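You operate a simulated robot arm through the tools that you are given. There is no shell and no other tool. Be economical: measure what you need, move in short steps, check, and stop when the job is done.

The job below is to be done with a simulated robot arm. You get a single attempt, and the scene is never put back.

Task
Sand the grey mark off the clamped brush, then wax the middle of its back.
Fine: use the small sanding block, the green pad and the green box; sanding block back on the green mat, pad on the black one, lid shut; it stays clamped. Set down upright: small sanding block, green pad. A coat counts when it lies all over at full strength: go over it till it gets no stronger. What is to be rubbed or washed off counts as gone when no trace of it is left.
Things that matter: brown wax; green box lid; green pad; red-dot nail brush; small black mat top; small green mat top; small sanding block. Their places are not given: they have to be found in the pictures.

The check looks at the end state, three seconds after you hand in, the way a careful person would. Anything else that was tipped, shoved, dropped, spilled or broken makes it a failure. A push-on lid holds only when it is set on centred and level and pressed home; a screw cap is set on level and turned clockwise until tight.

Robot
A 6-joint arm with a two-finger parallel gripper, fixed in place. Base frame: the origin is at the foot of the arm, x ahead of it, y to its left, z up; the work surface is at about z = 780. Lengths are in mm, angles in degrees, forces in N, time in s.
With the tool pointing down near the work surface it reaches from about 240 to 640 mm from the base axis. Its first joint turns from -66.0 to 66.0 degrees. Payload 2.7 kg.
The tool frame sits at the grasp point between the pads (the TCP): z along the fingers, y along the line on which they close. The tips reach 23 mm beyond it. The gripper opens to 94 mm. The fingers are 38 mm wide and 10 mm thick; the gripper's body (54 by 96 mm) begins 39 mm behind the TCP.
Orientation is told as [roll, pitch, yaw] about the base's x, y, z axes, in that order, counted from this pose: with the fingers straight down and closing along the base's y, the tool's x points along the base's -x, its y along +y and its z along -z.

Tools
- The arm moves only by the tool play_rows. Its argument "series" is text: rows parted by semicolons, each of 7 numbers parted by spaces: the turn, a rotation vector about the tool's x, y, z in degrees, then the shift along the tool's x, y, z in mm, then the opening, from 0 (shut) to 1 (fully open). In form: rx ry rz tx ty tz fingers; .... A call has 1 to 20 rows; each row is the pose to reach, as a shift and turn from the pose commanded when the call began, along the tool's axes at that moment. Each row takes 0.2 s and may step no farther than 50 mm and 8.6 degrees from the row before; otherwise, or with a gripper value out of range, the whole call is refused. Where a pose cannot be reached the arm comes as near as it can. A force on the tool above 40 N (or 10 N above the force at the start of the call, whichever is more), or a blocked arm, ends the call early, and 0.2 s more pass. The fingers move at their own pace (about 45 mm/s each) and stop on an object; they squeeze with about 44 N. The grip force told is the motor's: it shows also when the fingers shut on nothing. Time passes only in rows, and 0.2 s behind the last, so rows that repeat a pose let the fingers close. It gives the time, the measured TCP pose, the force on the tool (base axes), the opening and the grip force at its end, in the units of the frame above (readings bear some noise), with the torque about the TCP (base axes, N m) and any sound that the robot's microphone picked up.
- Cameras (640 x 400 px; columns grow to the right, rows downward): "scene" is fixed at [53.7, -434.4, 1414.1]; the picture's right is [0.86, -0.50, 0.00], its down [-0.33, -0.56, -0.76] and it looks along [0.38, 0.65, -0.65] (base axes); focal length 303 px, centre (320, 200). "wrist" rides on the gripper at [86, 16, -75] in the tool frame; the picture's right is [-0.18, 0.98, 0.00], its down [-0.58, -0.11, -0.81] and it looks along [-0.79, -0.15, 0.59] (tool axes); focal length 243 px, centre (320, 200).
- camera(camera): a new picture of that camera. It takes no simulated time.
- probe_pixels(camera, pixels): for up to 12 pixels [column, row] of the newest picture of that camera ("zoom" is the newest enlarged one), the place [x, y, z] in the base frame of the surface seen there, good to about 2 mm, but the place of the scene camera against the robot may be out by one fixed shift of up to 25 mm in any direction. It takes no simulated time.
- enlarge(camera, box): a new picture of the part [left, top, right, bottom] of that camera's present view, enlarged. It takes no simulated time.
- sign_off(): hands the job in; it is judged then, once.

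Keep the steps short. Do not move on a guess: measure, check each grasp and each placing, and mend mistakes. In all there are 80 turns and 34 pictures (those below and enlarged ones count). Leave the gripper open and the arm clear of the work at the hand-in unless told otherwise, and finish with a single line.

The tools are called after "Emit:" by a JSON object that holds its "op" and its "data". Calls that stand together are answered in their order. play_rows: Moves the arm, as the interface text tells. Its arguments: {"type":"object","properties":{"series":{"type":"string"}},"required":["series"]} The other tools are called the same way: camera (camera) takes a picture; probe_pixels (camera, pixels) gives the place of the surface under pixels of a picture; enlarge (camera, box) takes an enlarged picture of a part of a camera's view; sign_off () hands the job in.

At the start:

```text
clock: 0.0
tool_pos: [451.7, 23.0, 1146.5]
tcp_rot: [0.0, -0.1, 0.0]
contact_force: [-0.6, 0.5, -0.1]
moment: [0.01, 0.03, 0.02]
width: 94.1
grip_force: 0.1
```

scene: 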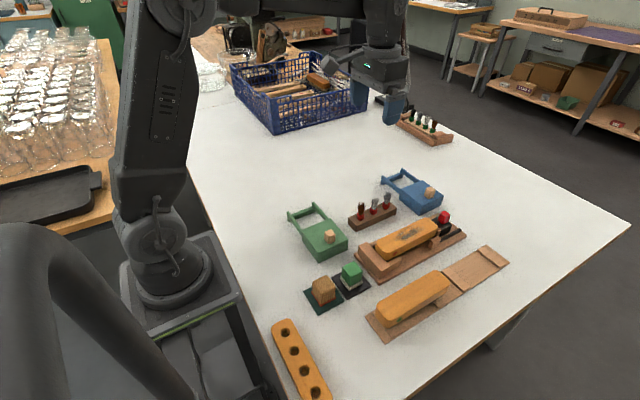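
wrist: 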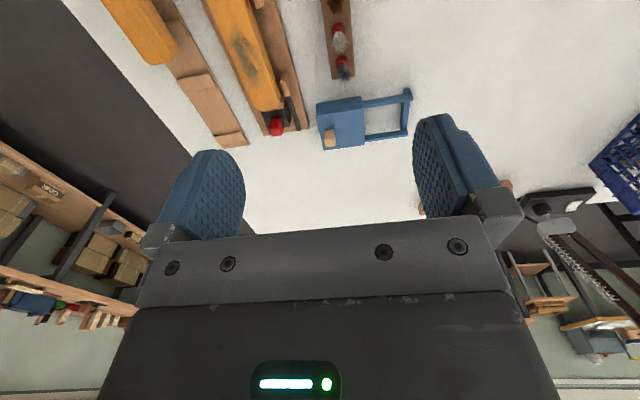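

I see the green box, a green pad on black mat (350,280), a sanding block on green mat (323,292), and a clamped brush with a grey mark (405,238). I'll enlarge the work area.

Emit:
{"op": "enlarge", "data": {"camera": "scene", "box": [260, 160, 520, 350]}}

Emit:
{"op": "enlarge", "data": {"camera": "scene", "box": [280, 195, 380, 320]}}

```text
2.11 times, centred on (390, 255) of scene
```

zoom: 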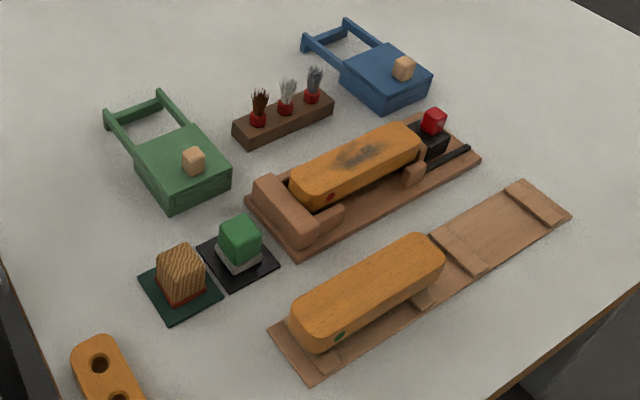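

```text
3.20 times, centred on (330, 258) of scene
```

zoom: 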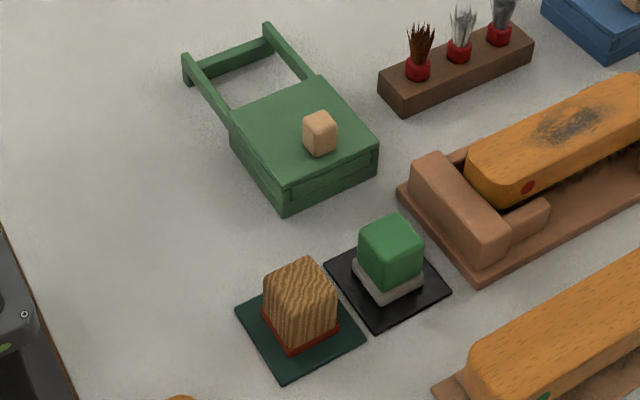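

I'll probe the main features from the scene view for rough positions.

Emit:
{"op": "probe_pixels", "data": {"camera": "zoom", "pixels": [[320, 118], [232, 148], [318, 85], [370, 148], [285, 198], [190, 62], [268, 30], [390, 235], [298, 275], [528, 188], [580, 122], [300, 335]]}}

Emit:
{"op": "probe_pixels", "data": {"camera": "wrist", "pixels": [[235, 50], [276, 128], [330, 140], [340, 105], [405, 92], [345, 75]]}}

Emit:
{"op": "probe_pixels", "data": {"camera": "scene", "pixels": [[443, 217], [429, 193], [410, 240]]}}

```text
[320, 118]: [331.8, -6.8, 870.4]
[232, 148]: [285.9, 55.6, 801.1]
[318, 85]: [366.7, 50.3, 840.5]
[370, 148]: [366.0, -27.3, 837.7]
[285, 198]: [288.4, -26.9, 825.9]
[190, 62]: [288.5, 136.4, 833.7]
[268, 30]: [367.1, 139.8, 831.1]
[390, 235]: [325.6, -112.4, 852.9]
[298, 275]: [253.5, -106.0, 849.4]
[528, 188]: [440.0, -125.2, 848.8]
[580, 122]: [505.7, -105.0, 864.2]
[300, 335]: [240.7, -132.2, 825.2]
```

```text
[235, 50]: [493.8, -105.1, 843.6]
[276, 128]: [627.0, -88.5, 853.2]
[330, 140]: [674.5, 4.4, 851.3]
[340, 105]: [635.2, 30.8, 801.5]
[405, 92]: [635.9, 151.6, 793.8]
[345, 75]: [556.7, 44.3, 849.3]
```

```text
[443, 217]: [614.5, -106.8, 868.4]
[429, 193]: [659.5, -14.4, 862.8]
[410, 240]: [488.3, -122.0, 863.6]
```

The scene camera seems shifted by about (-13, -18, +15) relative to the wrist one. I'll move the arm so the wrist camera sees the box, block and pad.

Emit:
{"op": "play_rows", "data": {"series": "0 0 0 30 -8 27 1;0 0 0 60 -17 54 1;0 0 0 91 -26 82 1;0 0 0 121 -34 109 1;0 0 0 152 -43 136 1;0 0 0 152 -43 136 1"}}

Emit:
{"op": "camera", "data": {"camera": "wrist"}}

```text
clock: 1.4
tool_pos: [299.1, -21.7, 1013.6]
tcp_rot: [0.0, -0.1, 0.0]
contact_force: [-0.1, 0.4, -0.7]
moment: [0.06, -0.02, 0.02]
width: 93.9
grip_force: 0.0
```

```text
29 pictures are left
```

wrist: 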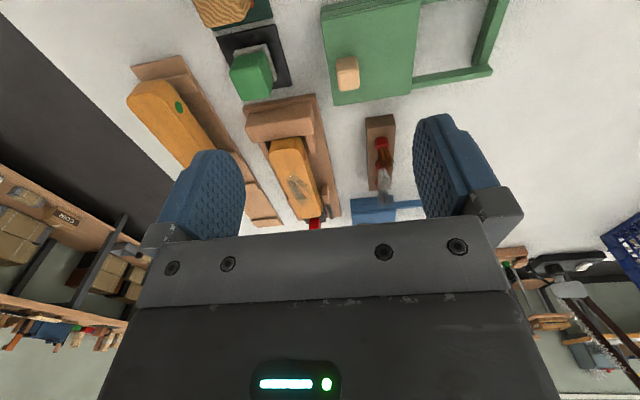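

The wrist view shows the green box (knob at 347,73), the pad (250,75) and the block's edge (225,12). I'll probe them, and the box and rails.

Emit:
{"op": "probe_pixels", "data": {"camera": "wrist", "pixels": [[345, 65], [358, 62], [340, 85], [325, 15], [335, 97], [410, 88], [415, 15], [450, 72], [485, 65], [500, 5], [450, 40], [375, 20]]}}

Emit:
{"op": "probe_pixels", "data": {"camera": "wrist", "pixels": [[238, 60], [264, 55], [268, 75], [235, 78], [250, 66], [222, 45], [280, 30], [288, 80], [225, 8], [245, 12], [282, 55], [215, 22]]}}

Emit:
{"op": "probe_pixels", "data": {"camera": "wrist", "pixels": [[278, 150], [300, 145], [292, 180], [300, 210], [255, 125], [310, 115], [315, 224], [380, 150], [245, 105], [312, 95], [285, 118], [325, 180]]}}

```text
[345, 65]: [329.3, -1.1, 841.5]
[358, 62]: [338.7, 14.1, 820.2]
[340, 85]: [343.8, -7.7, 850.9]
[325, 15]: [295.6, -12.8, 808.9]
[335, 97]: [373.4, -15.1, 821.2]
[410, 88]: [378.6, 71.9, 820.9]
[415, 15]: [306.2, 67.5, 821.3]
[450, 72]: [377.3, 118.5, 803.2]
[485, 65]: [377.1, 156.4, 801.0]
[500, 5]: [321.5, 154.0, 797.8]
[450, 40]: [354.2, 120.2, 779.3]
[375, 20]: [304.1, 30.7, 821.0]
```

```text
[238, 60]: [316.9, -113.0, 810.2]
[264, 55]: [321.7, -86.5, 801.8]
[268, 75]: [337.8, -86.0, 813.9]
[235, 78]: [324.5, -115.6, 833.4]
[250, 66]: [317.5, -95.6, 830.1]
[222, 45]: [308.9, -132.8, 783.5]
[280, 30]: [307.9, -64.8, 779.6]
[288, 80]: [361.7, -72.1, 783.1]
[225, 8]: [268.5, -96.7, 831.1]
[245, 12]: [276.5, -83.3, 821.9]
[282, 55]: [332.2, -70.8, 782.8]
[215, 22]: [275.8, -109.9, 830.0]
```

```text
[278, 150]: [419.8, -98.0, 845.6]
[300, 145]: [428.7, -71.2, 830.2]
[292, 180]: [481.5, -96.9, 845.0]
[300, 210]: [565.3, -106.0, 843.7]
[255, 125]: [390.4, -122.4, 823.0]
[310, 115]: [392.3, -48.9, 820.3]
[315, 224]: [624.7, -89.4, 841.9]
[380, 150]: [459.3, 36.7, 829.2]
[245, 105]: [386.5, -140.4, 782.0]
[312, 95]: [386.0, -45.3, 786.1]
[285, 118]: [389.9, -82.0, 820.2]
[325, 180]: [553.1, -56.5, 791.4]
```

Next I'll look closely at the box to see how the lid works.

Emit:
{"op": "enlarge", "data": {"camera": "scene", "box": [280, 195, 360, 265]}}

Emit:
{"op": "enlarge", "data": {"camera": "wrist", "box": [200, 0, 520, 120]}}

```text
5.71 times, centred on (320, 230) of scene
```

zoom: 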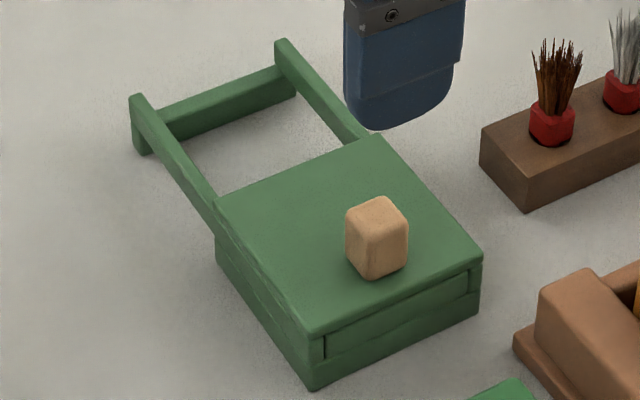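

```text
2.00 times, centred on (360, 60) of wrist
```

zoom: 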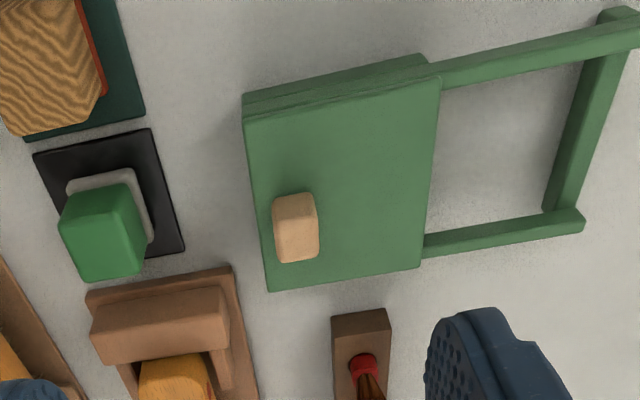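

The lid slides toward +y on the rails. Sanding comes first, so I'll shift the wrist camera back for a full view of the block and pad.

Emit:
{"op": "play_rows", "data": {"series": "0 0 0 25 -22 0 1;0 0 0 50 -45 0 1;0 0 0 50 -45 0 1"}}

Emit:
{"op": "enlarge", "data": {"camera": "wrist", "box": [160, 0, 480, 200]}}

```text
clock: 2.2
tool_pos: [250.2, -64.7, 1011.2]
tcp_rot: [0.1, -0.1, 0.0]
contact_force: [0.5, 0.4, -0.2]
moment: [0.0, 0.0, -0.03]
width: 94.1
grip_force: 0.1
```

```text
2.00 times, centred on (320, 100) of wrist
```

zoom: 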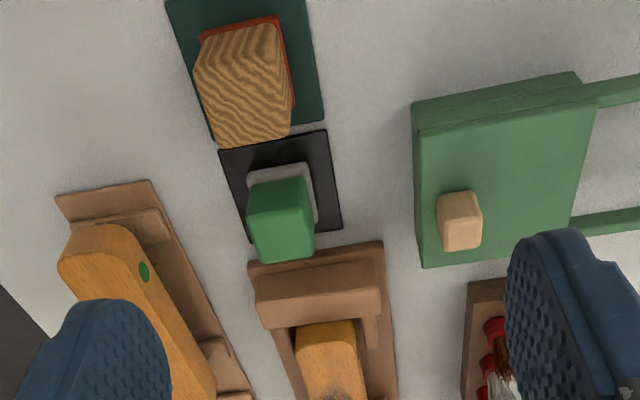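

I'll probe the block, its mat, the pad and the black mat.

Emit:
{"op": "probe_pixels", "data": {"camera": "zoom", "pixels": [[204, 40], [275, 22], [293, 100], [286, 132], [218, 138], [198, 80], [245, 100], [240, 60], [175, 8], [305, 5], [320, 120], [210, 135]]}}

Emit:
{"op": "probe_pixels", "data": {"camera": "zoom", "pixels": [[252, 212], [300, 208], [310, 243], [262, 257], [280, 235], [305, 184], [250, 176], [312, 215], [222, 152], [325, 135], [340, 225], [252, 188]]}}

Emit:
{"op": "probe_pixels", "data": {"camera": "zoom", "pixels": [[440, 202], [472, 198], [480, 240], [447, 247], [460, 225], [420, 135], [592, 90], [565, 247], [426, 262], [300, 335], [350, 325], [335, 380]]}}

```text
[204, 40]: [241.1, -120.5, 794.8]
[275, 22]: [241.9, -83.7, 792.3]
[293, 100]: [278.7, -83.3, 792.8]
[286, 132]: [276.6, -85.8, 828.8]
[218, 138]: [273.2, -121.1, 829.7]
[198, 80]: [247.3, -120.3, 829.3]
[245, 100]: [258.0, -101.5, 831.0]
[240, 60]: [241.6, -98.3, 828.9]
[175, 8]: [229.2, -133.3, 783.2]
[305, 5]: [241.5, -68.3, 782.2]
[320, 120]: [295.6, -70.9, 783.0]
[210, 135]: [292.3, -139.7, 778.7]
```

```text
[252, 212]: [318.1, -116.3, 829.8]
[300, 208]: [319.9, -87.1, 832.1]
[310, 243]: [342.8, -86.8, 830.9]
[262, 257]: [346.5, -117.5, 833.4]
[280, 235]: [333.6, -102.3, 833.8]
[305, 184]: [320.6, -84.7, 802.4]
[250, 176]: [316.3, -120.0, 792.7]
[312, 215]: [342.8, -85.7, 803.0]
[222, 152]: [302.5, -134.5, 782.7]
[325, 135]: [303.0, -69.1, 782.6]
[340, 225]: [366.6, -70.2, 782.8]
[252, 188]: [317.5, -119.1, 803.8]
```

```text
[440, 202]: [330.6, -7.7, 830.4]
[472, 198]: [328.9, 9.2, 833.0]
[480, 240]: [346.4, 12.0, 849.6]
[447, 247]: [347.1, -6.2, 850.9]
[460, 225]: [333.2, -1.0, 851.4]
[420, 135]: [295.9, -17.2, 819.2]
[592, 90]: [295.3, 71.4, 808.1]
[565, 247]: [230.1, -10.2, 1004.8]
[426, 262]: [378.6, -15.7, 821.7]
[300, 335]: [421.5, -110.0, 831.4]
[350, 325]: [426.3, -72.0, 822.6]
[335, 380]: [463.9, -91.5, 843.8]
```

Block: centre (259.5,-102), about 39 mm square, top z 831, aligned with the axes. Pad: centre (332,-102), top z 833. I'll go over the block and descend with open fingers.

Emit:
{"op": "play_rows", "data": {"series": "0 0 0 -5 -20 30 1;0 0 0 -10 -37 60 1;0 0 0 -10 -37 100 1;0 0 0 -10 -37 140 1;0 0 0 -10 -37 165 1;0 0 0 -10 -37 185 1;0 0 0 -10 -37 185 1"}}

Emit:
{"op": "camera", "data": {"camera": "wrist"}}

```text
clock: 3.8
tool_pos: [260.6, -102.8, 823.0]
tcp_rot: [0.0, -0.1, -0.1]
contact_force: [-0.1, -0.1, 0.5]
moment: [-0.01, -0.01, 0.03]
width: 94.1
grip_force: 0.1
```

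```text
25 pictures are left
```

wrist: 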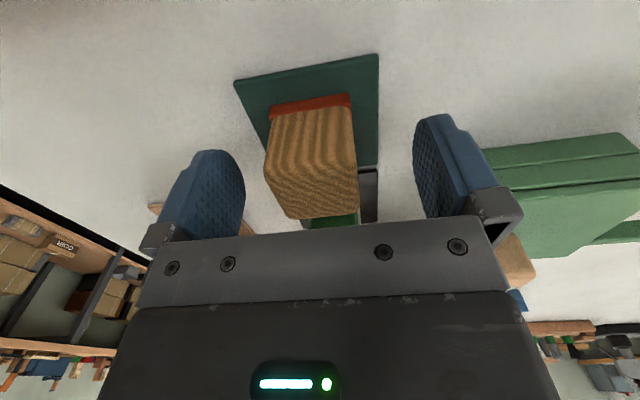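

The block is centred between the fingers. I'll close on it.

Emit:
{"op": "play_rows", "data": {"series": "0 0 0 0 0 0 0.35;0 0 0 0 0 0 0.3;0 0 0 0 0 0 0.3;0 0 0 0 0 0 0.2;0 0 0 0 0 0 0.2;0 0 0 0 0 0 0.2"}}

```text
clock: 5.2
tool_pos: [260.4, -102.3, 823.8]
tcp_rot: [0.0, -0.1, 0.0]
contact_force: [-0.5, 0.0, 0.1]
moment: [0.03, -0.04, 0.02]
width: 39.2
grip_force: 43.7
```

Held firm at 39.2 mm. I'll lift and carry it above the brush, then look at the mark with the wrist camera.

Emit:
{"op": "play_rows", "data": {"series": "0 0 0 0 0 -20 0.2;0 0 0 0 0 -60 0.2;0 0 0 0 0 -100 0.2;0 0 0 -30 0 -130 0.2;0 0 0 -75 3 -140 0.2;0 0 0 -120 4 -140 0.2;0 0 0 -165 5 -140 0.2;0 0 0 -205 5 -140 0.2;0 0 0 -220 5 -140 0.2;0 0 0 -220 5 -140 0.2"}}

Emit:
{"op": "camera", "data": {"camera": "wrist"}}

```text
clock: 7.4
tool_pos: [481.9, -96.0, 964.7]
tcp_rot: [-0.1, -0.1, 0.0]
contact_force: [-0.7, -0.1, -1.7]
moment: [0.05, -0.02, 0.01]
width: 39.4
grip_force: 44.3
```

```text
24 pictures are left
```

wrist: 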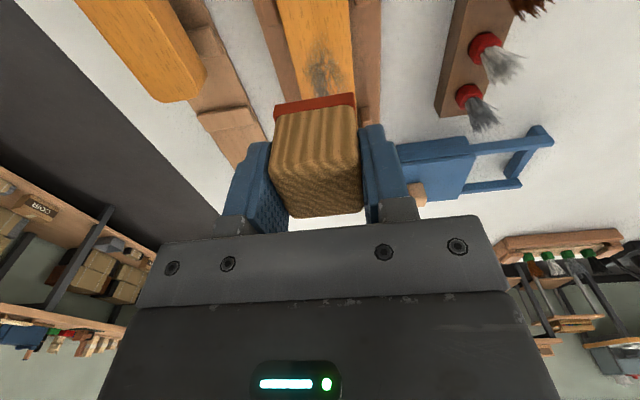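

The mark is partly visible at (322,70). I'll probe the brush edges here, and get the mark outline from the scene camera.

Emit:
{"op": "probe_pixels", "data": {"camera": "wrist", "pixels": [[282, 10], [345, 10], [291, 80], [352, 80], [318, 35], [320, 60], [308, 70], [340, 70], [322, 92], [318, 8], [365, 60], [300, 95]]}}

Emit:
{"op": "enlarge", "data": {"camera": "scene", "box": [350, 190, 480, 290]}}

```text
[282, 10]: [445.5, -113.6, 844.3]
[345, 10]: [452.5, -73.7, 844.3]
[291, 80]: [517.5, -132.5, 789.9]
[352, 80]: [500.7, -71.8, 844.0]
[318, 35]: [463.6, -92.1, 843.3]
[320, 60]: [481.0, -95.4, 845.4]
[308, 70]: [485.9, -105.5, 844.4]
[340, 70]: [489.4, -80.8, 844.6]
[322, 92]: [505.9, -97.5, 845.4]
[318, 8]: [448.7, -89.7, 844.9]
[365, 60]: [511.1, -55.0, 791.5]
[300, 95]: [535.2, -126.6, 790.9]
```

```text
4.00 times, centred on (415, 240) of scene
```

zoom: 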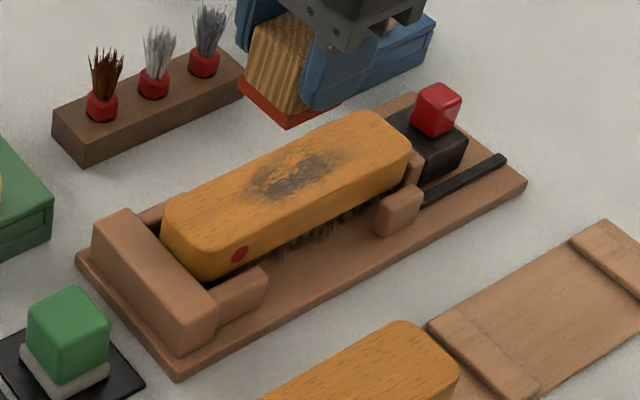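

Emit:
{"op": "probe_pixels", "data": {"camera": "zoom", "pixels": [[242, 187], [350, 148], [300, 150], [290, 200], [165, 205], [212, 250], [368, 115], [405, 148], [280, 155], [300, 210], [415, 165], [398, 205]]}}

```text
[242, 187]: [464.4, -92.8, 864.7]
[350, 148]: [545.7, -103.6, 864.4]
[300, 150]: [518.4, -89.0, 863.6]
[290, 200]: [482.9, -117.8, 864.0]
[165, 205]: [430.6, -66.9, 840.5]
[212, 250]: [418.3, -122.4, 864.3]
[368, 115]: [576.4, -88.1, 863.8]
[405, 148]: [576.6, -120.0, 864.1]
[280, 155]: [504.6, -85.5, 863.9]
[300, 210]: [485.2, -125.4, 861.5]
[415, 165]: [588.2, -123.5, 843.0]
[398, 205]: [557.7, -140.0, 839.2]
```

Using the pad and knob to calibrate, the scene shift is about (+6.5,+10.5,-19.5). So the mark spans about x 462..556, y -112..-75, with the brush back at z 845. I'll lower the block over the mark's middle to just above the surface.

Emit:
{"op": "play_rows", "data": {"series": "0 0 0 -15 2 30 0.2;0 0 0 -30 3 60 0.2;0 0 0 -30 3 72 0.2;0 0 0 -30 3 75 0.2;0 0 0 -30 3 77 0.2;0 0 0 -30 3 77 0.2"}}

```text
clock: 8.8
tool_pos: [511.1, -93.6, 888.3]
tcp_rot: [0.1, -0.1, 0.0]
contact_force: [-0.5, 0.3, -1.8]
moment: [0.01, 0.02, -0.02]
width: 38.9
grip_force: 44.9
```

No contact yet. I'll step down gently to find the surface.

Emit:
{"op": "play_rows", "data": {"series": "0 0 0 0 0 1 0.2;0 0 0 0 0 2 0.2;0 0 0 0 0 3 0.2;0 0 0 0 0 3.5 0.2;0 0 0 0 0 3.5 0.2"}}

```text
clock: 10.0
tool_pos: [510.2, -93.6, 885.0]
tcp_rot: [0.1, -0.1, -0.1]
contact_force: [0.4, 0.5, -0.5]
moment: [-0.02, 0.03, -0.04]
width: 39.0
grip_force: 44.4
```

Emit:
{"op": "play_rows", "data": {"series": "0 0 0 0 0 0.5 0.2;0 0 0 0 0 1 0.2;0 0 0 0 0 1.5 0.2;0 0 0 0 0 1.5 0.2"}}

```text
clock: 11.0
tool_pos: [511.9, -92.3, 885.4]
tcp_rot: [0.1, -0.2, 0.0]
contact_force: [-1.8, 2.3, 11.2]
moment: [0.12, 0.15, -0.03]
width: 39.0
grip_force: 44.2
```

Contact at about 11 N. I'll start rubbing in strokes along x over the mark.

Emit:
{"op": "play_rows", "data": {"series": "0 0 0 12 0 0 0.2;0 0 0 24 0 0 0.2;0 0 0 36 0 0 0.2;0 0 0 24 0 0 0.2;0 0 0 12 0 0 0.2;0 0 0 0 0 0 0.2;0 0 0 -12 0 0 0.2;0 0 0 -24 0 0 0.2;0 0 0 -36 0 0 0.2;0 0 0 -24 -5 0 0.2;0 0 0 -12 -5 0 0.2;0 0 0 0 -5 0 0.2;0 0 0 12 -5 0 0.2;0 0 0 24 -5 0 0.2;0 0 0 36 -5 0 0.2;0 0 0 36 5 0 0.2;0 0 0 18 5 0 0.2;0 0 0 0 5 0 0.2;0 0 0 -18 5 0 0.2;0 0 0 -36 5 0 0.2"}}

Emit:
{"op": "enlarge", "data": {"camera": "scene", "box": [350, 190, 480, 290]}}

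```text
clock: 15.2
tool_pos: [546.3, -88.1, 884.9]
tcp_rot: [0.0, -0.1, 0.1]
contact_force: [-5.9, -1.0, 19.5]
moment: [-0.02, 0.42, 0.01]
width: 38.9
grip_force: 44.1
```

```text
4.00 times, centred on (415, 240) of scene
```

zoom: 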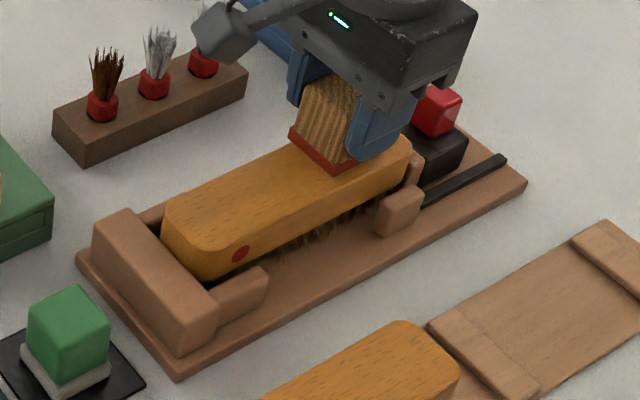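

The visible part is clean. I'll do one more full pass over the far end and both edges, then lift.

Emit:
{"op": "play_rows", "data": {"series": "0 0 0 -5 0 0 0.2;0 0 0 -5 -5 0 0.2;0 0 0 -5 -11 0 0.2;0 0 0 10 -11 0 0.2;0 0 0 25 -11 0 0.2;0 0 0 40 -11 0 0.2;0 0 0 55 -11 0 0.2;0 0 0 75 -11 0 0.2;0 0 0 75 -5 0 0.2;0 0 0 75 0 0 0.2;0 0 0 60 0 0 0.2;0 0 0 45 0 0 0.2;0 0 0 30 0 0 0.2;0 0 0 15 0 0 0.2;0 0 0 0 0 0 0.2;0 0 0 0 -5 -10 0.2;0 0 0 0 -5 -40 0.2;0 0 0 20 -5 -75 0.2;0 0 0 60 -5 -85 0.2;0 0 0 60 -5 -85 0.2"}}

Emit:
{"op": "enlarge", "data": {"camera": "scene", "box": [350, 190, 480, 290]}}

```text
clock: 19.4
tool_pos: [485.6, -91.5, 967.4]
tcp_rot: [0.0, -0.2, 0.1]
contact_force: [-0.5, 0.0, 0.0]
moment: [-0.02, 0.01, 0.0]
width: 38.9
grip_force: 44.2
```

```text
4.00 times, centred on (415, 240) of scene
```

zoom: 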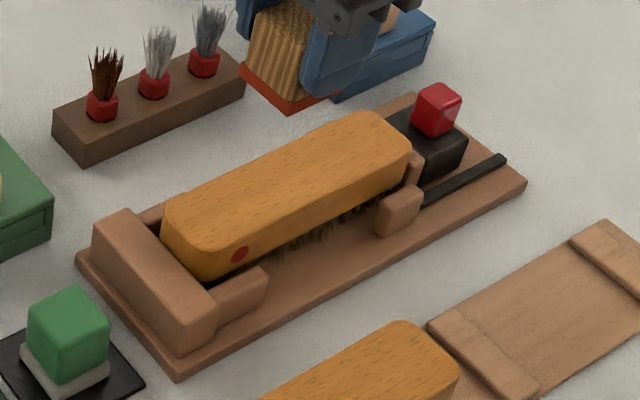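

The mark is gone and the brush is undisturbed. I'll carry the block back over the green mat using the same commanded offsets, staying high.

Emit:
{"op": "play_rows", "data": {"series": "0 0 0 40 -2 0 0.2;0 0 0 85 -4 0 0.2;0 0 0 130 -6 0 0.2;0 0 0 175 -8 0 0.2;0 0 0 215 -8 0 0.2;0 0 0 226 -8 20 0.2;0 0 0 226 -8 60 0.2;0 0 0 226 -8 100 0.2;0 0 0 226 -8 125 0.2;0 0 0 226 -8 137 0.2;0 0 0 226 -8 140 0.2;0 0 0 226 -8 140 0.2"}}

```text
clock: 22.0
tool_pos: [259.4, -101.7, 827.1]
tcp_rot: [0.0, -0.1, -0.1]
contact_force: [0.4, -0.1, 0.1]
moment: [-0.03, 0.0, 0.02]
width: 38.9
grip_force: 43.9
```

Emit:
{"op": "play_rows", "data": {"series": "0 0 0 0 0 1 0.2;0 0 0 0 0 2 0.2;0 0 0 0 0 3 0.2;0 0 0 0 0 3 0.2"}}

```text
clock: 23.0
tool_pos: [259.6, -103.1, 825.4]
tcp_rot: [0.0, -0.1, 0.1]
contact_force: [-0.2, -0.4, -1.1]
moment: [-0.05, -0.02, 0.0]
width: 39.1
grip_force: 44.1
```

No contact yet; one or two millimetres more.

Emit:
{"op": "play_rows", "data": {"series": "0 0 0 0 0 0.7 0.2;0 0 0 0 0 1.4 0.2;0 0 0 0 0 1.4 0.2"}}

```text
clock: 23.8
tool_pos: [260.8, -101.5, 824.2]
tcp_rot: [0.1, -0.3, -0.1]
contact_force: [-0.1, 0.1, -0.4]
moment: [0.02, 0.01, -0.01]
width: 39.4
grip_force: 43.7
```

Emit:
{"op": "play_rows", "data": {"series": "0 0 0 0 0 0.7 0.2;0 0 0 0 0 1.4 0.2;0 0 0 0 0 1.4 0.2"}}

```text
clock: 24.6
tool_pos: [261.9, -101.6, 821.8]
tcp_rot: [-0.1, -0.1, 0.0]
contact_force: [-6.2, 3.2, 37.0]
moment: [0.13, 0.1, 0.01]
width: 39.1
grip_force: 43.8
```

It is on the mat. I'll ease up slightly, open and retreat upward.

Emit:
{"op": "play_rows", "data": {"series": "0 0 0 0 0 -1 0.2;0 0 0 0 0 -1 0.6;0 0 0 0 0 -1 1;0 0 0 0 0 -1 1;0 0 0 0 0 -1 1;0 0 0 0 0 -20 1;0 0 0 0 0 -50 1;0 0 0 0 0 -90 1;0 0 0 0 0 -120 1;0 0 0 0 0 -120 1"}}

Emit:
{"op": "camera", "data": {"camera": "wrist"}}

```text
clock: 26.8
tool_pos: [261.3, -101.5, 941.6]
tcp_rot: [0.0, -0.1, 0.0]
contact_force: [-0.5, -0.4, 1.0]
moment: [0.02, -0.04, 0.0]
width: 94.2
grip_force: 0.0
```

```text
20 pictures are left
```

wrist: 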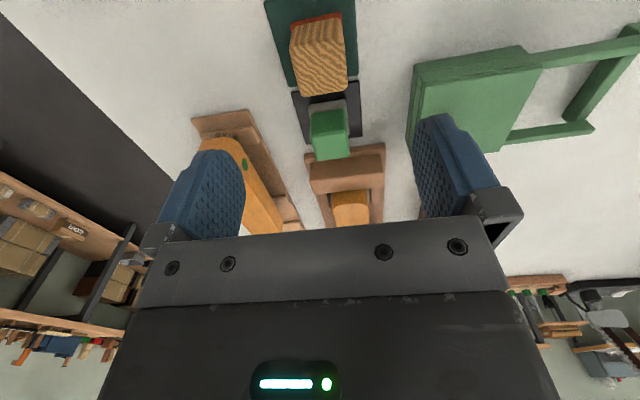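

The block is back upright on the green mat. Next I'll move above the lid knob at (337,1.5), descend and look.

Emit:
{"op": "play_rows", "data": {"series": "0 0 0 -20 28 -10 1;0 0 0 -40 56 -10 1;0 0 0 -60 84 -10 1;0 0 0 -76 103 0 1;0 0 0 -76 103 30 1;0 0 0 -76 103 60 1;0 0 0 -76 103 60 1"}}

Emit:
{"op": "camera", "data": {"camera": "wrist"}}

```text
clock: 28.4
tool_pos: [338.0, 0.7, 879.0]
tcp_rot: [-0.1, -0.1, 0.1]
contact_force: [-0.5, 0.2, -0.3]
moment: [0.01, 0.0, 0.0]
width: 93.9
grip_force: 0.0
```

```text
19 pictures are left
```

wrist: 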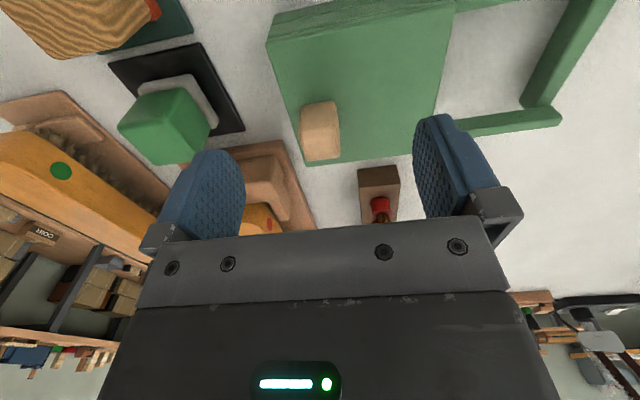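

Emit:
{"op": "probe_pixels", "data": {"camera": "wrist", "pixels": [[305, 125], [335, 122], [340, 155], [306, 158], [318, 106], [270, 45], [448, 10], [425, 150], [305, 165], [540, 105], [555, 115], [450, 128]]}}

```text
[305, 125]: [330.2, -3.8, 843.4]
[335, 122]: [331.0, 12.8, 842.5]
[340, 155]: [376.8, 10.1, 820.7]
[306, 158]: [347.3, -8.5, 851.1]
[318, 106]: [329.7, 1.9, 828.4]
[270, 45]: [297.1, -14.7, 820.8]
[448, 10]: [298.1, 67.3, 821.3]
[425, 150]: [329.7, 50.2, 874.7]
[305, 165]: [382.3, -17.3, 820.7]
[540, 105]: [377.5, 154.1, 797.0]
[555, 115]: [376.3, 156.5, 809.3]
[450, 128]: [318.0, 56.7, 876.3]
```

Knob centred at about (338,2). I'll descend 29 mm and close on it.

Emit:
{"op": "play_rows", "data": {"series": "0 0 0 0 1 15 1;0 0 0 0 1 25 1;0 0 0 0 1 29 1;0 0 0 0 1 29 0.5;0 0 0 0 1 29 0.15;0 0 0 0 1 29 0.1;0 0 0 0 1 29 0.1;0 0 0 0 1 29 0.1;0 0 0 0 1 29 0.1"}}

```text
clock: 30.4
tool_pos: [337.8, 3.0, 851.7]
tcp_rot: [0.0, -0.1, 0.0]
contact_force: [-0.4, -1.3, -2.8]
moment: [0.03, 0.01, 0.02]
width: 21.6
grip_force: 44.9
```

Gripped at 21.6 mm. I'll slide the lid toward +y in small steps.

Emit:
{"op": "play_rows", "data": {"series": "0 0 0 0 3 0 0.1;0 0 0 0 7 0 0.1;0 0 0 0 12 0 0.1;0 0 0 0 18 0 0.1;0 0 0 0 18 0 0.1"}}

```text
clock: 31.6
tool_pos: [337.4, 21.0, 853.1]
tcp_rot: [0.1, 0.0, 0.0]
contact_force: [11.8, 0.2, -33.1]
moment: [0.04, -0.34, 0.02]
width: 21.8
grip_force: 44.9
```

There is a downward pull of 33 N. I'll look before going on.

Emit:
{"op": "enlarge", "data": {"camera": "scene", "box": [270, 190, 370, 265]}}

```text
5.33 times, centred on (320, 228) of scene
```

zoom: 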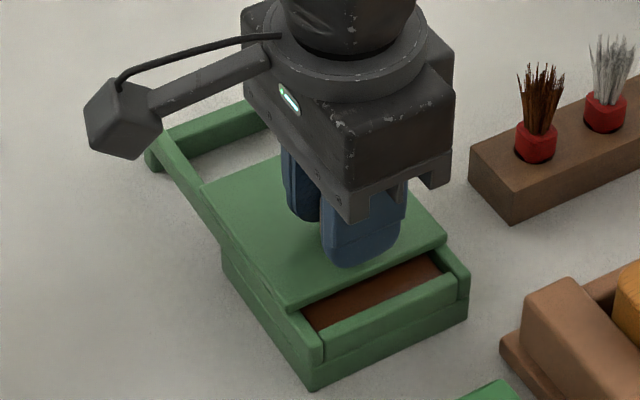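

The lid is sliding and shows brown wax inside. I'll ease the command down 1 mm and shift +x slightly to relieve the strain.

Emit:
{"op": "play_rows", "data": {"series": "0 0 0 -0.5 0 0.7 0.1;0 0 0 -0.7 0 1.2 0.1;0 0 0 -0.7 0 1.2 0.1"}}

```text
clock: 32.4
tool_pos: [337.0, 21.2, 852.9]
tcp_rot: [0.0, 0.0, 0.0]
contact_force: [1.4, 0.5, 0.6]
moment: [0.02, 0.49, 0.07]
width: 21.7
grip_force: 45.1
```

Strain relieved. I'll slide further.

Emit:
{"op": "play_rows", "data": {"series": "0 0 0 0 5 0 0.1;0 0 0 0 10 0 0.1;0 0 0 0 15 0 0.1;0 0 0 0 20 0 0.1;0 0 0 0 20 0 0.1"}}

```text
clock: 33.6
tool_pos: [337.4, 40.8, 852.7]
tcp_rot: [0.1, -0.2, 0.0]
contact_force: [-5.4, 0.0, 22.1]
moment: [-0.01, 0.67, -0.02]
width: 21.6
grip_force: 45.2
```

Emit:
{"op": "play_rows", "data": {"series": "0 0 0 0 0 -0.6 0.1;0 0 0 0 5 -0.6 0.1;0 0 0 0 10 -0.6 0.1;0 0 0 0 15 -0.6 0.1;0 0 0 0 20 -0.6 0.1;0 0 0 0 20 -0.6 0.1"}}

```text
clock: 35.0
tool_pos: [337.0, 60.6, 852.2]
tcp_rot: [0.0, -0.1, 0.1]
contact_force: [-7.2, 1.1, 13.5]
moment: [0.04, -1.09, 0.01]
width: 21.7
grip_force: 45.2
```

Emit:
{"op": "play_rows", "data": {"series": "0 0 0 0 0 -0.4 0.1;0 0 0 0 5 -0.4 0.1;0 0 0 0 10 -0.4 0.1;0 0 0 0 14 -0.4 0.1;0 0 0 0 14 -0.4 0.1"}}

```text
clock: 36.2
tool_pos: [337.0, 75.0, 851.2]
tcp_rot: [-0.1, 0.1, 0.1]
contact_force: [-0.6, 0.7, -21.3]
moment: [0.04, -0.95, 0.06]
width: 21.9
grip_force: 44.8
```

Opened 72 mm, which is enough. I'll relieve the strain, release and lift, then look.

Emit:
{"op": "play_rows", "data": {"series": "0 0 0 0 0 0.6 0.1;0 0 0 0 0 0.6 0.1;0 0 0 0 0 0.6 0.6;0 0 0 0 0 0.6 0.6;0 0 0 0 0 0.6 0.6;0 0 0 0 0 -20 0.6;0 0 0 0 0 -50 0.8;0 0 0 10 -25 -80 1;0 0 0 25 -50 -100 1;0 0 0 25 -50 -100 1"}}

Emit:
{"op": "camera", "data": {"camera": "wrist"}}

```text
clock: 38.4
tool_pos: [312.4, 23.3, 953.8]
tcp_rot: [0.0, 0.0, 0.0]
contact_force: [-0.8, -0.6, -0.4]
moment: [-0.02, -0.02, 0.0]
width: 93.9
grip_force: 0.0
```

```text
17 pictures are left
```

wrist: 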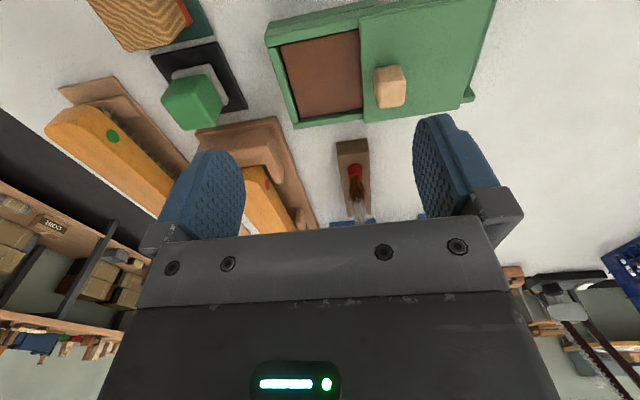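

The box is open. I'll probe the wax surface, rims and lid.

Emit:
{"op": "probe_pixels", "data": {"camera": "wrist", "pixels": [[285, 50], [352, 38], [303, 112], [360, 105], [325, 75], [272, 45], [290, 120], [375, 115], [370, 60], [345, 60], [310, 90], [300, 30]]}}

Emit:
{"op": "probe_pixels", "data": {"camera": "wrist", "pixels": [[165, 102], [198, 78], [222, 98], [180, 125], [195, 100], [170, 72], [207, 65], [155, 55], [213, 42], [245, 103], [120, 30], [165, 30]]}}

```text
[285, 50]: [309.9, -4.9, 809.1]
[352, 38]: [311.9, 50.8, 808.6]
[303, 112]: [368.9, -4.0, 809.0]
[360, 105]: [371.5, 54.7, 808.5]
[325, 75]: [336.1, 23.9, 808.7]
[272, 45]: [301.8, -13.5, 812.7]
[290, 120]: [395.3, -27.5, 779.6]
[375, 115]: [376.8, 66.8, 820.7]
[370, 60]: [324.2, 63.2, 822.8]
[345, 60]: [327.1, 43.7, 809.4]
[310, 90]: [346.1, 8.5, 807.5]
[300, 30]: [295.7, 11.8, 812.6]
```

```text
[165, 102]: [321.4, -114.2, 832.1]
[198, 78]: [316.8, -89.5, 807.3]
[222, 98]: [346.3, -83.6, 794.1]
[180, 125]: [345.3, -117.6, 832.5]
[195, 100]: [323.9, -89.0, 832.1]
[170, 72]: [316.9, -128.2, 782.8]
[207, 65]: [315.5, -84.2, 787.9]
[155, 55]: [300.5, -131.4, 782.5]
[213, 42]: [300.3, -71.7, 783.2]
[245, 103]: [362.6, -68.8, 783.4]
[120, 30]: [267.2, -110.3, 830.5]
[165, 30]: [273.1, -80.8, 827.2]
```

Wax surface is at z 809, x 306..372, y -8..56. Pad is at (332,-102). I'll go above the pad and descend to TCP z 831, so the tips stay above the white base.

Emit:
{"op": "play_rows", "data": {"series": "0 0 0 -5 -30 0 1;0 0 0 -10 -65 0 1;0 0 0 -15 -100 0 1;0 0 0 -20 -125.5 0 1;0 0 0 -20 -125.5 40 1;0 0 0 -20 -125.5 80 1;0 0 0 -20 -125.5 105 1;0 0 0 -20 -125.5 120 1;0 0 0 -20 -125.5 120 1"}}

Emit:
{"op": "camera", "data": {"camera": "wrist"}}

```text
clock: 40.4
tool_pos: [331.4, -100.2, 833.2]
tcp_rot: [0.0, -0.1, 0.1]
contact_force: [-1.0, 0.8, 0.2]
moment: [-0.02, -0.04, 0.02]
width: 94.0
grip_force: 0.1
```

```text
16 pictures are left
```

wrist: 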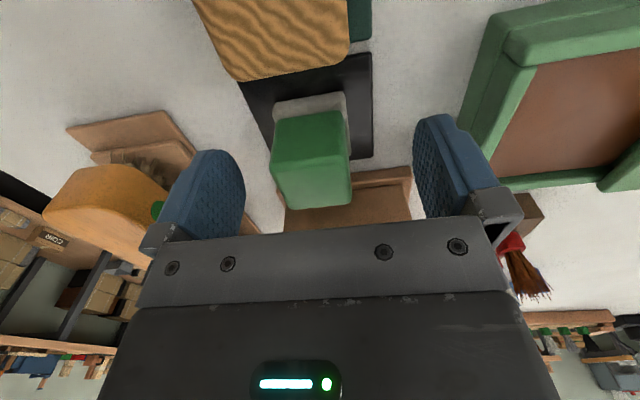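

Emit:
{"op": "play_rows", "data": {"series": "0 0 0 0 -1.5 1 1;0 0 0 0 -1.5 1 0.5;0 0 0 0 -1.5 1 0.3;0 0 0 0 -1.5 1 0.2;0 0 0 0 -1.5 1 0.2;0 0 0 0 -1.5 1 0.2;0 0 0 0 -1.5 1 0.2"}}

```text
clock: 42.0
tool_pos: [331.4, -103.8, 831.0]
tcp_rot: [0.0, -0.1, -0.1]
contact_force: [0.1, -0.2, -0.1]
moment: [0.01, -0.03, -0.02]
width: 35.1
grip_force: 44.0
```

Pad held at 35.1 mm. I'll lift, carry over the wax and lower to just above it.

Emit:
{"op": "play_rows", "data": {"series": "0 0 0 0 0 -20 0.2;0 0 0 0 0 -60 0.2;0 0 0 0 0 -90 0.2;0 0 0 -3 40 -90 0.2;0 0 0 -6 85 -90 0.2;0 0 0 -7.5 126 -90 0.2;0 0 0 -7.5 126 -60 0.2;0 0 0 -7.5 126 -40 0.2;0 0 0 -7.5 126 -31 0.2;0 0 0 -7.5 126 -31 0.2"}}

Emit:
{"op": "enlarge", "data": {"camera": "scene", "box": [270, 190, 370, 265]}}

```text
clock: 44.2
tool_pos: [342.5, 23.2, 860.0]
tcp_rot: [0.0, -0.1, 0.0]
contact_force: [-0.9, -0.2, -1.3]
moment: [-0.01, 0.0, 0.02]
width: 35.0
grip_force: 43.9
```

```text
5.33 times, centred on (320, 228) of scene
```

zoom: 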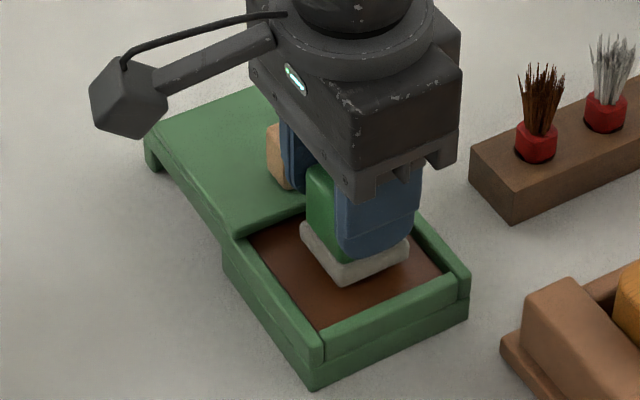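

The pad is just above the wax and clear of the rims. I'll lower gently to touch.

Emit:
{"op": "play_rows", "data": {"series": "0 0 0 0 0 1 0.2;0 0 0 0 0 2 0.2;0 0 0 0 0 3 0.2;0 0 0 0 0 4 0.2;0 0 0 0 0 4 0.2"}}

```text
clock: 45.4
tool_pos: [339.8, 23.7, 859.0]
tcp_rot: [0.0, -0.1, 0.1]
contact_force: [-1.1, -0.4, -0.5]
moment: [0.03, -0.03, 0.02]
width: 34.9
grip_force: 44.2
```

Emit:
{"op": "play_rows", "data": {"series": "0 0 0 0 0 1 0.2;0 0 0 0 0 2 0.2;0 0 0 0 0 2 0.2"}}

```text
clock: 46.2
tool_pos: [339.6, 23.0, 857.4]
tcp_rot: [0.0, -0.1, 0.0]
contact_force: [-2.6, -0.4, 6.3]
moment: [0.02, 0.06, 0.02]
width: 34.8
grip_force: 44.1
```

Contact at 6 N. I'll rub small circles in the wax to load the pad, then lift.

Emit:
{"op": "play_rows", "data": {"series": "0 0 0 7 0 0 0.2;0 0 0 7 7 0 0.2;0 0 0 0 7 0 0.2;0 0 0 -7 7 0 0.2;0 0 0 -7 0 0 0.2;0 0 0 -7 -7 0 0.2;0 0 0 0 -7 0 0.2;0 0 0 7 -7 0 0.2;0 0 0 7 0 0 0.2;0 0 0 0 0 0 0.2;0 0 0 0 0 0 0.2;0 0 0 0 0 -10 0.2;0 0 0 0 0 -35 0.2;0 0 0 0 0 -70 0.2;0 0 0 -5 -40 -80 0.2;0 0 0 -5 -40 -80 0.2"}}

Emit:
{"op": "enlarge", "data": {"camera": "scene", "box": [270, 150, 400, 265]}}

```text
clock: 49.6
tool_pos: [345.0, -17.1, 936.6]
tcp_rot: [0.0, -0.1, 0.0]
contact_force: [-0.2, -0.3, 0.5]
moment: [0.0, -0.03, 0.0]
width: 34.9
grip_force: 43.8
```

```text
3.48 times, centred on (335, 208) of scene
```

zoom: 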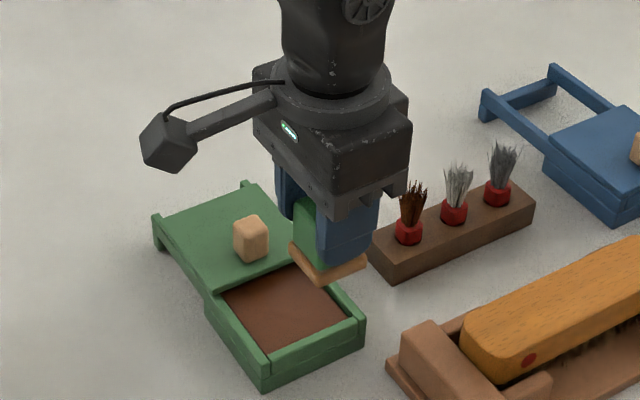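

The pad has picked up wax. I'll carry it over the brush's middle (505,-93) and hover just above.

Emit:
{"op": "play_rows", "data": {"series": "0 0 0 -10 -40 -5 0.2;0 0 0 -40 -70 -5 0.2;0 0 0 -80 -75 -5 0.2;0 0 0 -120 -76 0 0.2;0 0 0 -161 -76 10 0.2;0 0 0 -161 -76 30 0.2;0 0 0 -161 -76 39 0.2;0 0 0 -161 -76 41 0.2;0 0 0 -161 -76 41 0.2"}}

```text
clock: 51.6
tool_pos: [505.1, -94.1, 897.1]
tcp_rot: [-0.1, -0.1, 0.0]
contact_force: [0.2, -0.3, 0.0]
moment: [-0.02, -0.01, -0.04]
width: 34.7
grip_force: 44.3
```

Emit:
{"op": "play_rows", "data": {"series": "0 0 0 0 0 1 0.2;0 0 0 0 0 2 0.2;0 0 0 0 0 3 0.2;0 0 0 0 0 3.5 0.2;0 0 0 0 0 3.5 0.2"}}

```text
clock: 52.8
tool_pos: [506.3, -93.5, 893.1]
tcp_rot: [-0.1, -0.1, 0.0]
contact_force: [-1.7, -1.3, 5.2]
moment: [-0.02, 0.13, 0.03]
width: 34.9
grip_force: 44.9
```

Contact at 5 N. I'll wax in strokes along x.

Emit:
{"op": "play_rows", "data": {"series": "0 0 0 10 0 0.3 0.2;0 0 0 20 0 0.3 0.2;0 0 0 30 0 0.3 0.2;0 0 0 30 -5 0.3 0.2;0 0 0 15 -5 0.3 0.2;0 0 0 0 -5 0.3 0.2;0 0 0 -15 -5 0.3 0.2;0 0 0 -30 -5 0.3 0.2;0 0 0 -30 0 0.3 0.2;0 0 0 -15 0 0.3 0.2;0 0 0 0 0 0.3 0.2;0 0 0 15 0 0.3 0.2;0 0 0 30 5 0.3 0.2;0 0 0 15 5 0.3 0.2;0 0 0 0 5 0.3 0.2;0 0 0 -15 5 0.3 0.2;0 0 0 -30 5 0.3 0.2;0 0 0 -30 5 -10 0.2;0 0 0 -30 5 -40 0.2;0 0 0 0 5 -70 0.2"}}

Emit:
{"op": "enlarge", "data": {"camera": "scene", "box": [350, 190, 480, 290]}}

```text
clock: 57.0
tool_pos: [505.8, -88.3, 961.8]
tcp_rot: [-0.1, 0.0, 0.0]
contact_force: [-0.2, 0.0, -0.8]
moment: [-0.02, -0.03, 0.01]
width: 35.2
grip_force: 44.6
```

```text
4.00 times, centred on (415, 240) of scene
```

zoom: 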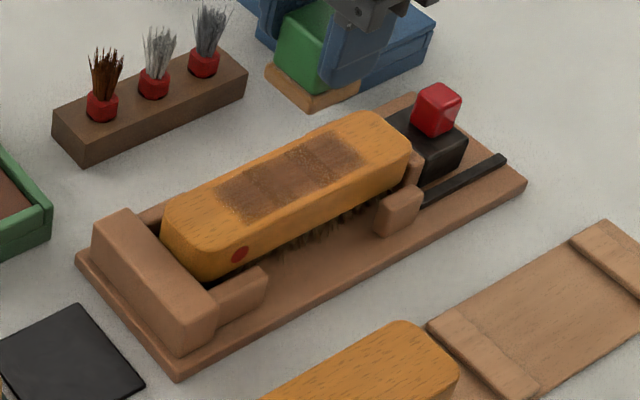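

Coat is on but uneven, weaker in a middle band around (295,172). I'll go over it again.

Emit:
{"op": "play_rows", "data": {"series": "0 0 0 0 -5 40 0.2;0 0 0 0 -5 65 0.2;0 0 0 0 -5 69.5 0.2;0 0 0 0 -5 70.3 0.2;0 0 0 15 -5 70.5 0.2;0 0 0 32 -5 70.5 0.2;0 0 0 32 -9 70.5 0.2;0 0 0 15 -9 70.5 0.2;0 0 0 0 -9 70.5 0.2;0 0 0 -15 -9 70.5 0.2;0 0 0 -32 -9 70.5 0.2;0 0 0 -32 -1 70.5 0.2;0 0 0 -15 -1 70.5 0.2;0 0 0 0 -1 70.5 0.2;0 0 0 15 -1 70.5 0.2;0 0 0 32 -1 70.5 0.2;0 0 0 15 -5 70.5 0.2;0 0 0 0 -5 70.5 0.2;0 0 0 -15 -5 70.5 0.2;0 0 0 -32 -5 70.5 0.2"}}

Emit:
{"op": "play_rows", "data": {"series": "0 0 0 15 0 0 0.2;0 0 0 30 0 0 0.2;0 0 0 45 0 0 0.2;0 0 0 55 0 0 0.2;0 0 0 45 4 0 0.2;0 0 0 30 4 0 0.2;0 0 0 20 4 0 0.2;0 0 0 20 -4 0 0.2;0 0 0 30 -4 0 0.2;0 0 0 45 -4 0 0.2;0 0 0 45 0 0 0.2;0 0 0 30 0 0 0.2;0 0 0 30 0 -10 0.2;0 0 0 30 0 -40 0.2;0 0 0 30 0 -70 0.2;0 0 0 30 0 -70 0.2"}}

Emit:
{"op": "enlarge", "data": {"camera": "scene", "box": [350, 190, 480, 290]}}

```text
clock: 61.2
tool_pos: [538.3, -92.0, 891.8]
tcp_rot: [0.0, 0.0, 0.0]
contact_force: [-4.2, -0.5, 9.9]
moment: [-0.02, 0.19, 0.03]
width: 35.1
grip_force: 44.0
```

```text
clock: 64.6
tool_pos: [507.0, -92.1, 961.8]
tcp_rot: [0.1, -0.1, 0.0]
contact_force: [1.1, 0.1, 0.1]
moment: [0.02, 0.0, -0.01]
width: 35.1
grip_force: 44.1
```

```text
4.00 times, centred on (415, 240) of scene
```

zoom: 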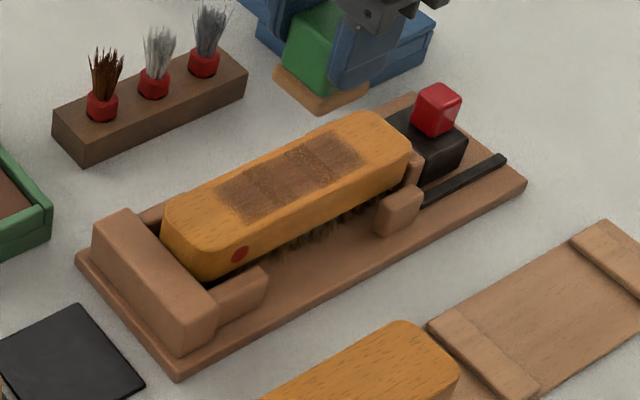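

Hardly any stronger, so the pad is probably used up. I'll look closer at the coat.

Emit:
{"op": "enlarge", "data": {"camera": "scene", "box": [385, 212, 445, 252]}}

```text
10.00 times, centred on (415, 232) of scene
```

zoom: 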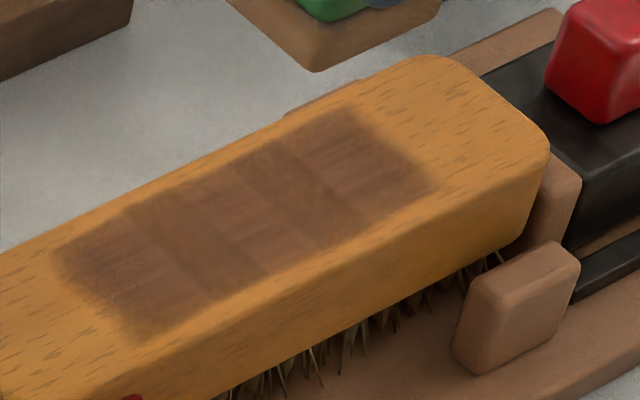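

The strength varies in bands. I'll reload the pad in the wax along the same route back.

Emit:
{"op": "play_rows", "data": {"series": "0 0 0 45 0 0 0.2;0 0 0 90 10 0 0.2;0 0 0 130 40 0 0.2;0 0 0 160 80 0 0.2;0 0 0 168 116 10 0.2;0 0 0 168 116 50 0.2;0 0 0 168 116 85 0.2;0 0 0 168 116 99 0.2;0 0 0 168 116 99 0.2"}}

Emit:
{"op": "play_rows", "data": {"series": "0 0 0 0 0 2 0.2;0 0 0 0 0 4 0.2;0 0 0 0 0 5.5 0.2;0 0 0 0 0 6.2 0.2;0 0 0 0 0 6.2 0.2"}}

```text
clock: 66.6
tool_pos: [338.9, 23.3, 861.2]
tcp_rot: [-0.1, -0.1, 0.1]
contact_force: [0.0, 0.0, -0.4]
moment: [-0.05, -0.01, -0.02]
width: 34.9
grip_force: 44.2
```

```text
clock: 67.8
tool_pos: [339.2, 23.6, 855.7]
tcp_rot: [0.0, -0.1, 0.0]
contact_force: [-7.4, -0.8, 20.7]
moment: [-0.03, 0.15, 0.02]
width: 35.0
grip_force: 44.0
```

Pressed into the wax at 20 N. I'll rub in circles and lift.

Emit:
{"op": "play_rows", "data": {"series": "0 0 0 7 0 0 0.2;0 0 0 7 7 0 0.2;0 0 0 0 7 0 0.2;0 0 0 -7 7 0 0.2;0 0 0 -7 0 0 0.2;0 0 0 -7 -7 0 0.2;0 0 0 0 -7 0 0.2;0 0 0 7 -7 0 0.2;0 0 0 7 0 0 0.2;0 0 0 0 5 0 0.2;0 0 0 -7 0 0 0.2;0 0 0 0 -5 0 0.2;0 0 0 0 0 0 0.2;0 0 0 0 0 0 0.2;0 0 0 0 0 -10 0.2;0 0 0 0 0 -40 0.2;0 0 0 0 0 -80 0.2;0 0 0 -5 -40 -82 0.2;0 0 0 -5 -40 -82 0.2"}}

Emit:
{"op": "play_rows", "data": {"series": "0 0 0 -10 -40 -5 0.2;0 0 0 -40 -70 -5 0.2;0 0 0 -80 -75 -5 0.2;0 0 0 -120 -76 0 0.2;0 0 0 -161 -76 10 0.2;0 0 0 -161 -76 30 0.2;0 0 0 -161 -76 41 0.2;0 0 0 -161 -76 43 0.2;0 0 0 -161 -76 44.5 0.2;0 0 0 -161 -76 46 0.2;0 0 0 -161 -76 46 0.2"}}

```text
clock: 71.8
tool_pos: [346.3, -17.2, 939.3]
tcp_rot: [-0.1, 0.0, 0.0]
contact_force: [0.3, -0.5, 0.2]
moment: [0.01, -0.03, -0.01]
width: 34.8
grip_force: 44.4
```

```text
clock: 74.2
tool_pos: [505.4, -91.5, 892.4]
tcp_rot: [-0.1, -0.1, 0.1]
contact_force: [-0.4, -0.3, 0.0]
moment: [0.02, -0.01, -0.02]
width: 34.9
grip_force: 43.9
```

Emit:
{"op": "play_rows", "data": {"series": "0 0 0 0 0 0.8 0.2;0 0 0 15 0 0.8 0.2;0 0 0 25 0 0.8 0.2;0 0 0 25 -4 0.8 0.2;0 0 0 12 -4 0.8 0.2;0 0 0 0 -4 0.8 0.2;0 0 0 -12 -4 0.8 0.2;0 0 0 -25 -4 0.8 0.2;0 0 0 -25 4 0.8 0.2;0 0 0 -12 4 0.8 0.2;0 0 0 0 4 0.8 0.2;0 0 0 12 4 0.8 0.2;0 0 0 25 4 0.8 0.2;0 0 0 12 0 0.8 0.2;0 0 0 0 0 0.8 0.2;0 0 0 -12 0 0.8 0.2;0 0 0 -25 0 0.8 0.2;0 0 0 -12 0 0.8 0.2;0 0 0 0 0 0.8 0.2"}}

Emit:
{"op": "play_rows", "data": {"series": "0 0 0 12 -4 0 0.2;0 0 0 24 -4 0 0.2;0 0 0 12 -4 0 0.2;0 0 0 0 -4 0 0.2;0 0 0 -12 -4 0 0.2;0 0 0 -24 -4 0 0.2;0 0 0 -24 4 0 0.2;0 0 0 -12 4 0 0.2;0 0 0 0 4 0 0.2;0 0 0 12 4 0 0.2;0 0 0 24 4 0 0.2;0 0 0 12 0 0 0.2;0 0 0 0 0 0 0.2;0 0 0 -12 0 0 0.2;0 0 0 0 0 0 0.2;0 0 0 0 0 -10 0.2;0 0 0 0 0 -40 0.2;0 0 0 0 0 -70 0.2;0 0 0 0 0 -70 0.2"}}

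Emit:
{"op": "enlarge", "data": {"camera": "scene", "box": [385, 212, 445, 252]}}

```text
clock: 78.2
tool_pos: [505.3, -91.6, 893.0]
tcp_rot: [0.1, -0.1, -0.1]
contact_force: [-0.2, 0.2, -0.7]
moment: [-0.01, 0.01, 0.02]
width: 34.8
grip_force: 43.9
```

```text
clock: 82.2
tool_pos: [505.0, -94.1, 961.7]
tcp_rot: [0.0, 0.0, 0.0]
contact_force: [-0.5, -0.5, -0.5]
moment: [0.02, 0.01, -0.01]
width: 35.0
grip_force: 44.0
```

```text
10.00 times, centred on (415, 232) of scene
```

zoom: 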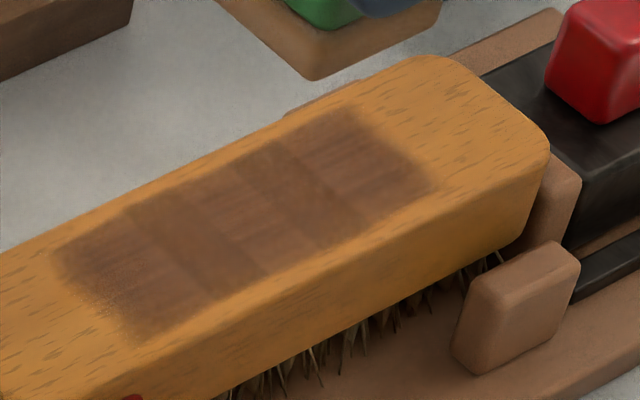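

That pass read zero force, so the pad had slid up in the grip and never touched. I'll descend again and feel for contact.

Emit:
{"op": "play_rows", "data": {"series": "0 0 0 0 0 40 0.2;0 0 0 0 0 66 0.2;0 0 0 0 0 70 0.2;0 0 0 0 0 71 0.2;0 0 0 0 0 71 0.2"}}

Emit:
{"op": "play_rows", "data": {"series": "0 0 0 0 0 0.5 0.2;0 0 0 0 0 1 0.2;0 0 0 0 0 1 0.2"}}

```text
clock: 83.4
tool_pos: [505.6, -92.1, 893.4]
tcp_rot: [0.0, -0.1, 0.0]
contact_force: [-1.5, 0.6, 5.2]
moment: [0.1, 0.05, 0.01]
width: 35.1
grip_force: 43.8
```

```text
clock: 84.2
tool_pos: [505.4, -92.7, 890.7]
tcp_rot: [-0.1, -0.3, -0.1]
contact_force: [-7.8, 5.2, 28.6]
moment: [0.22, 0.35, 0.0]
width: 35.1
grip_force: 43.6
```

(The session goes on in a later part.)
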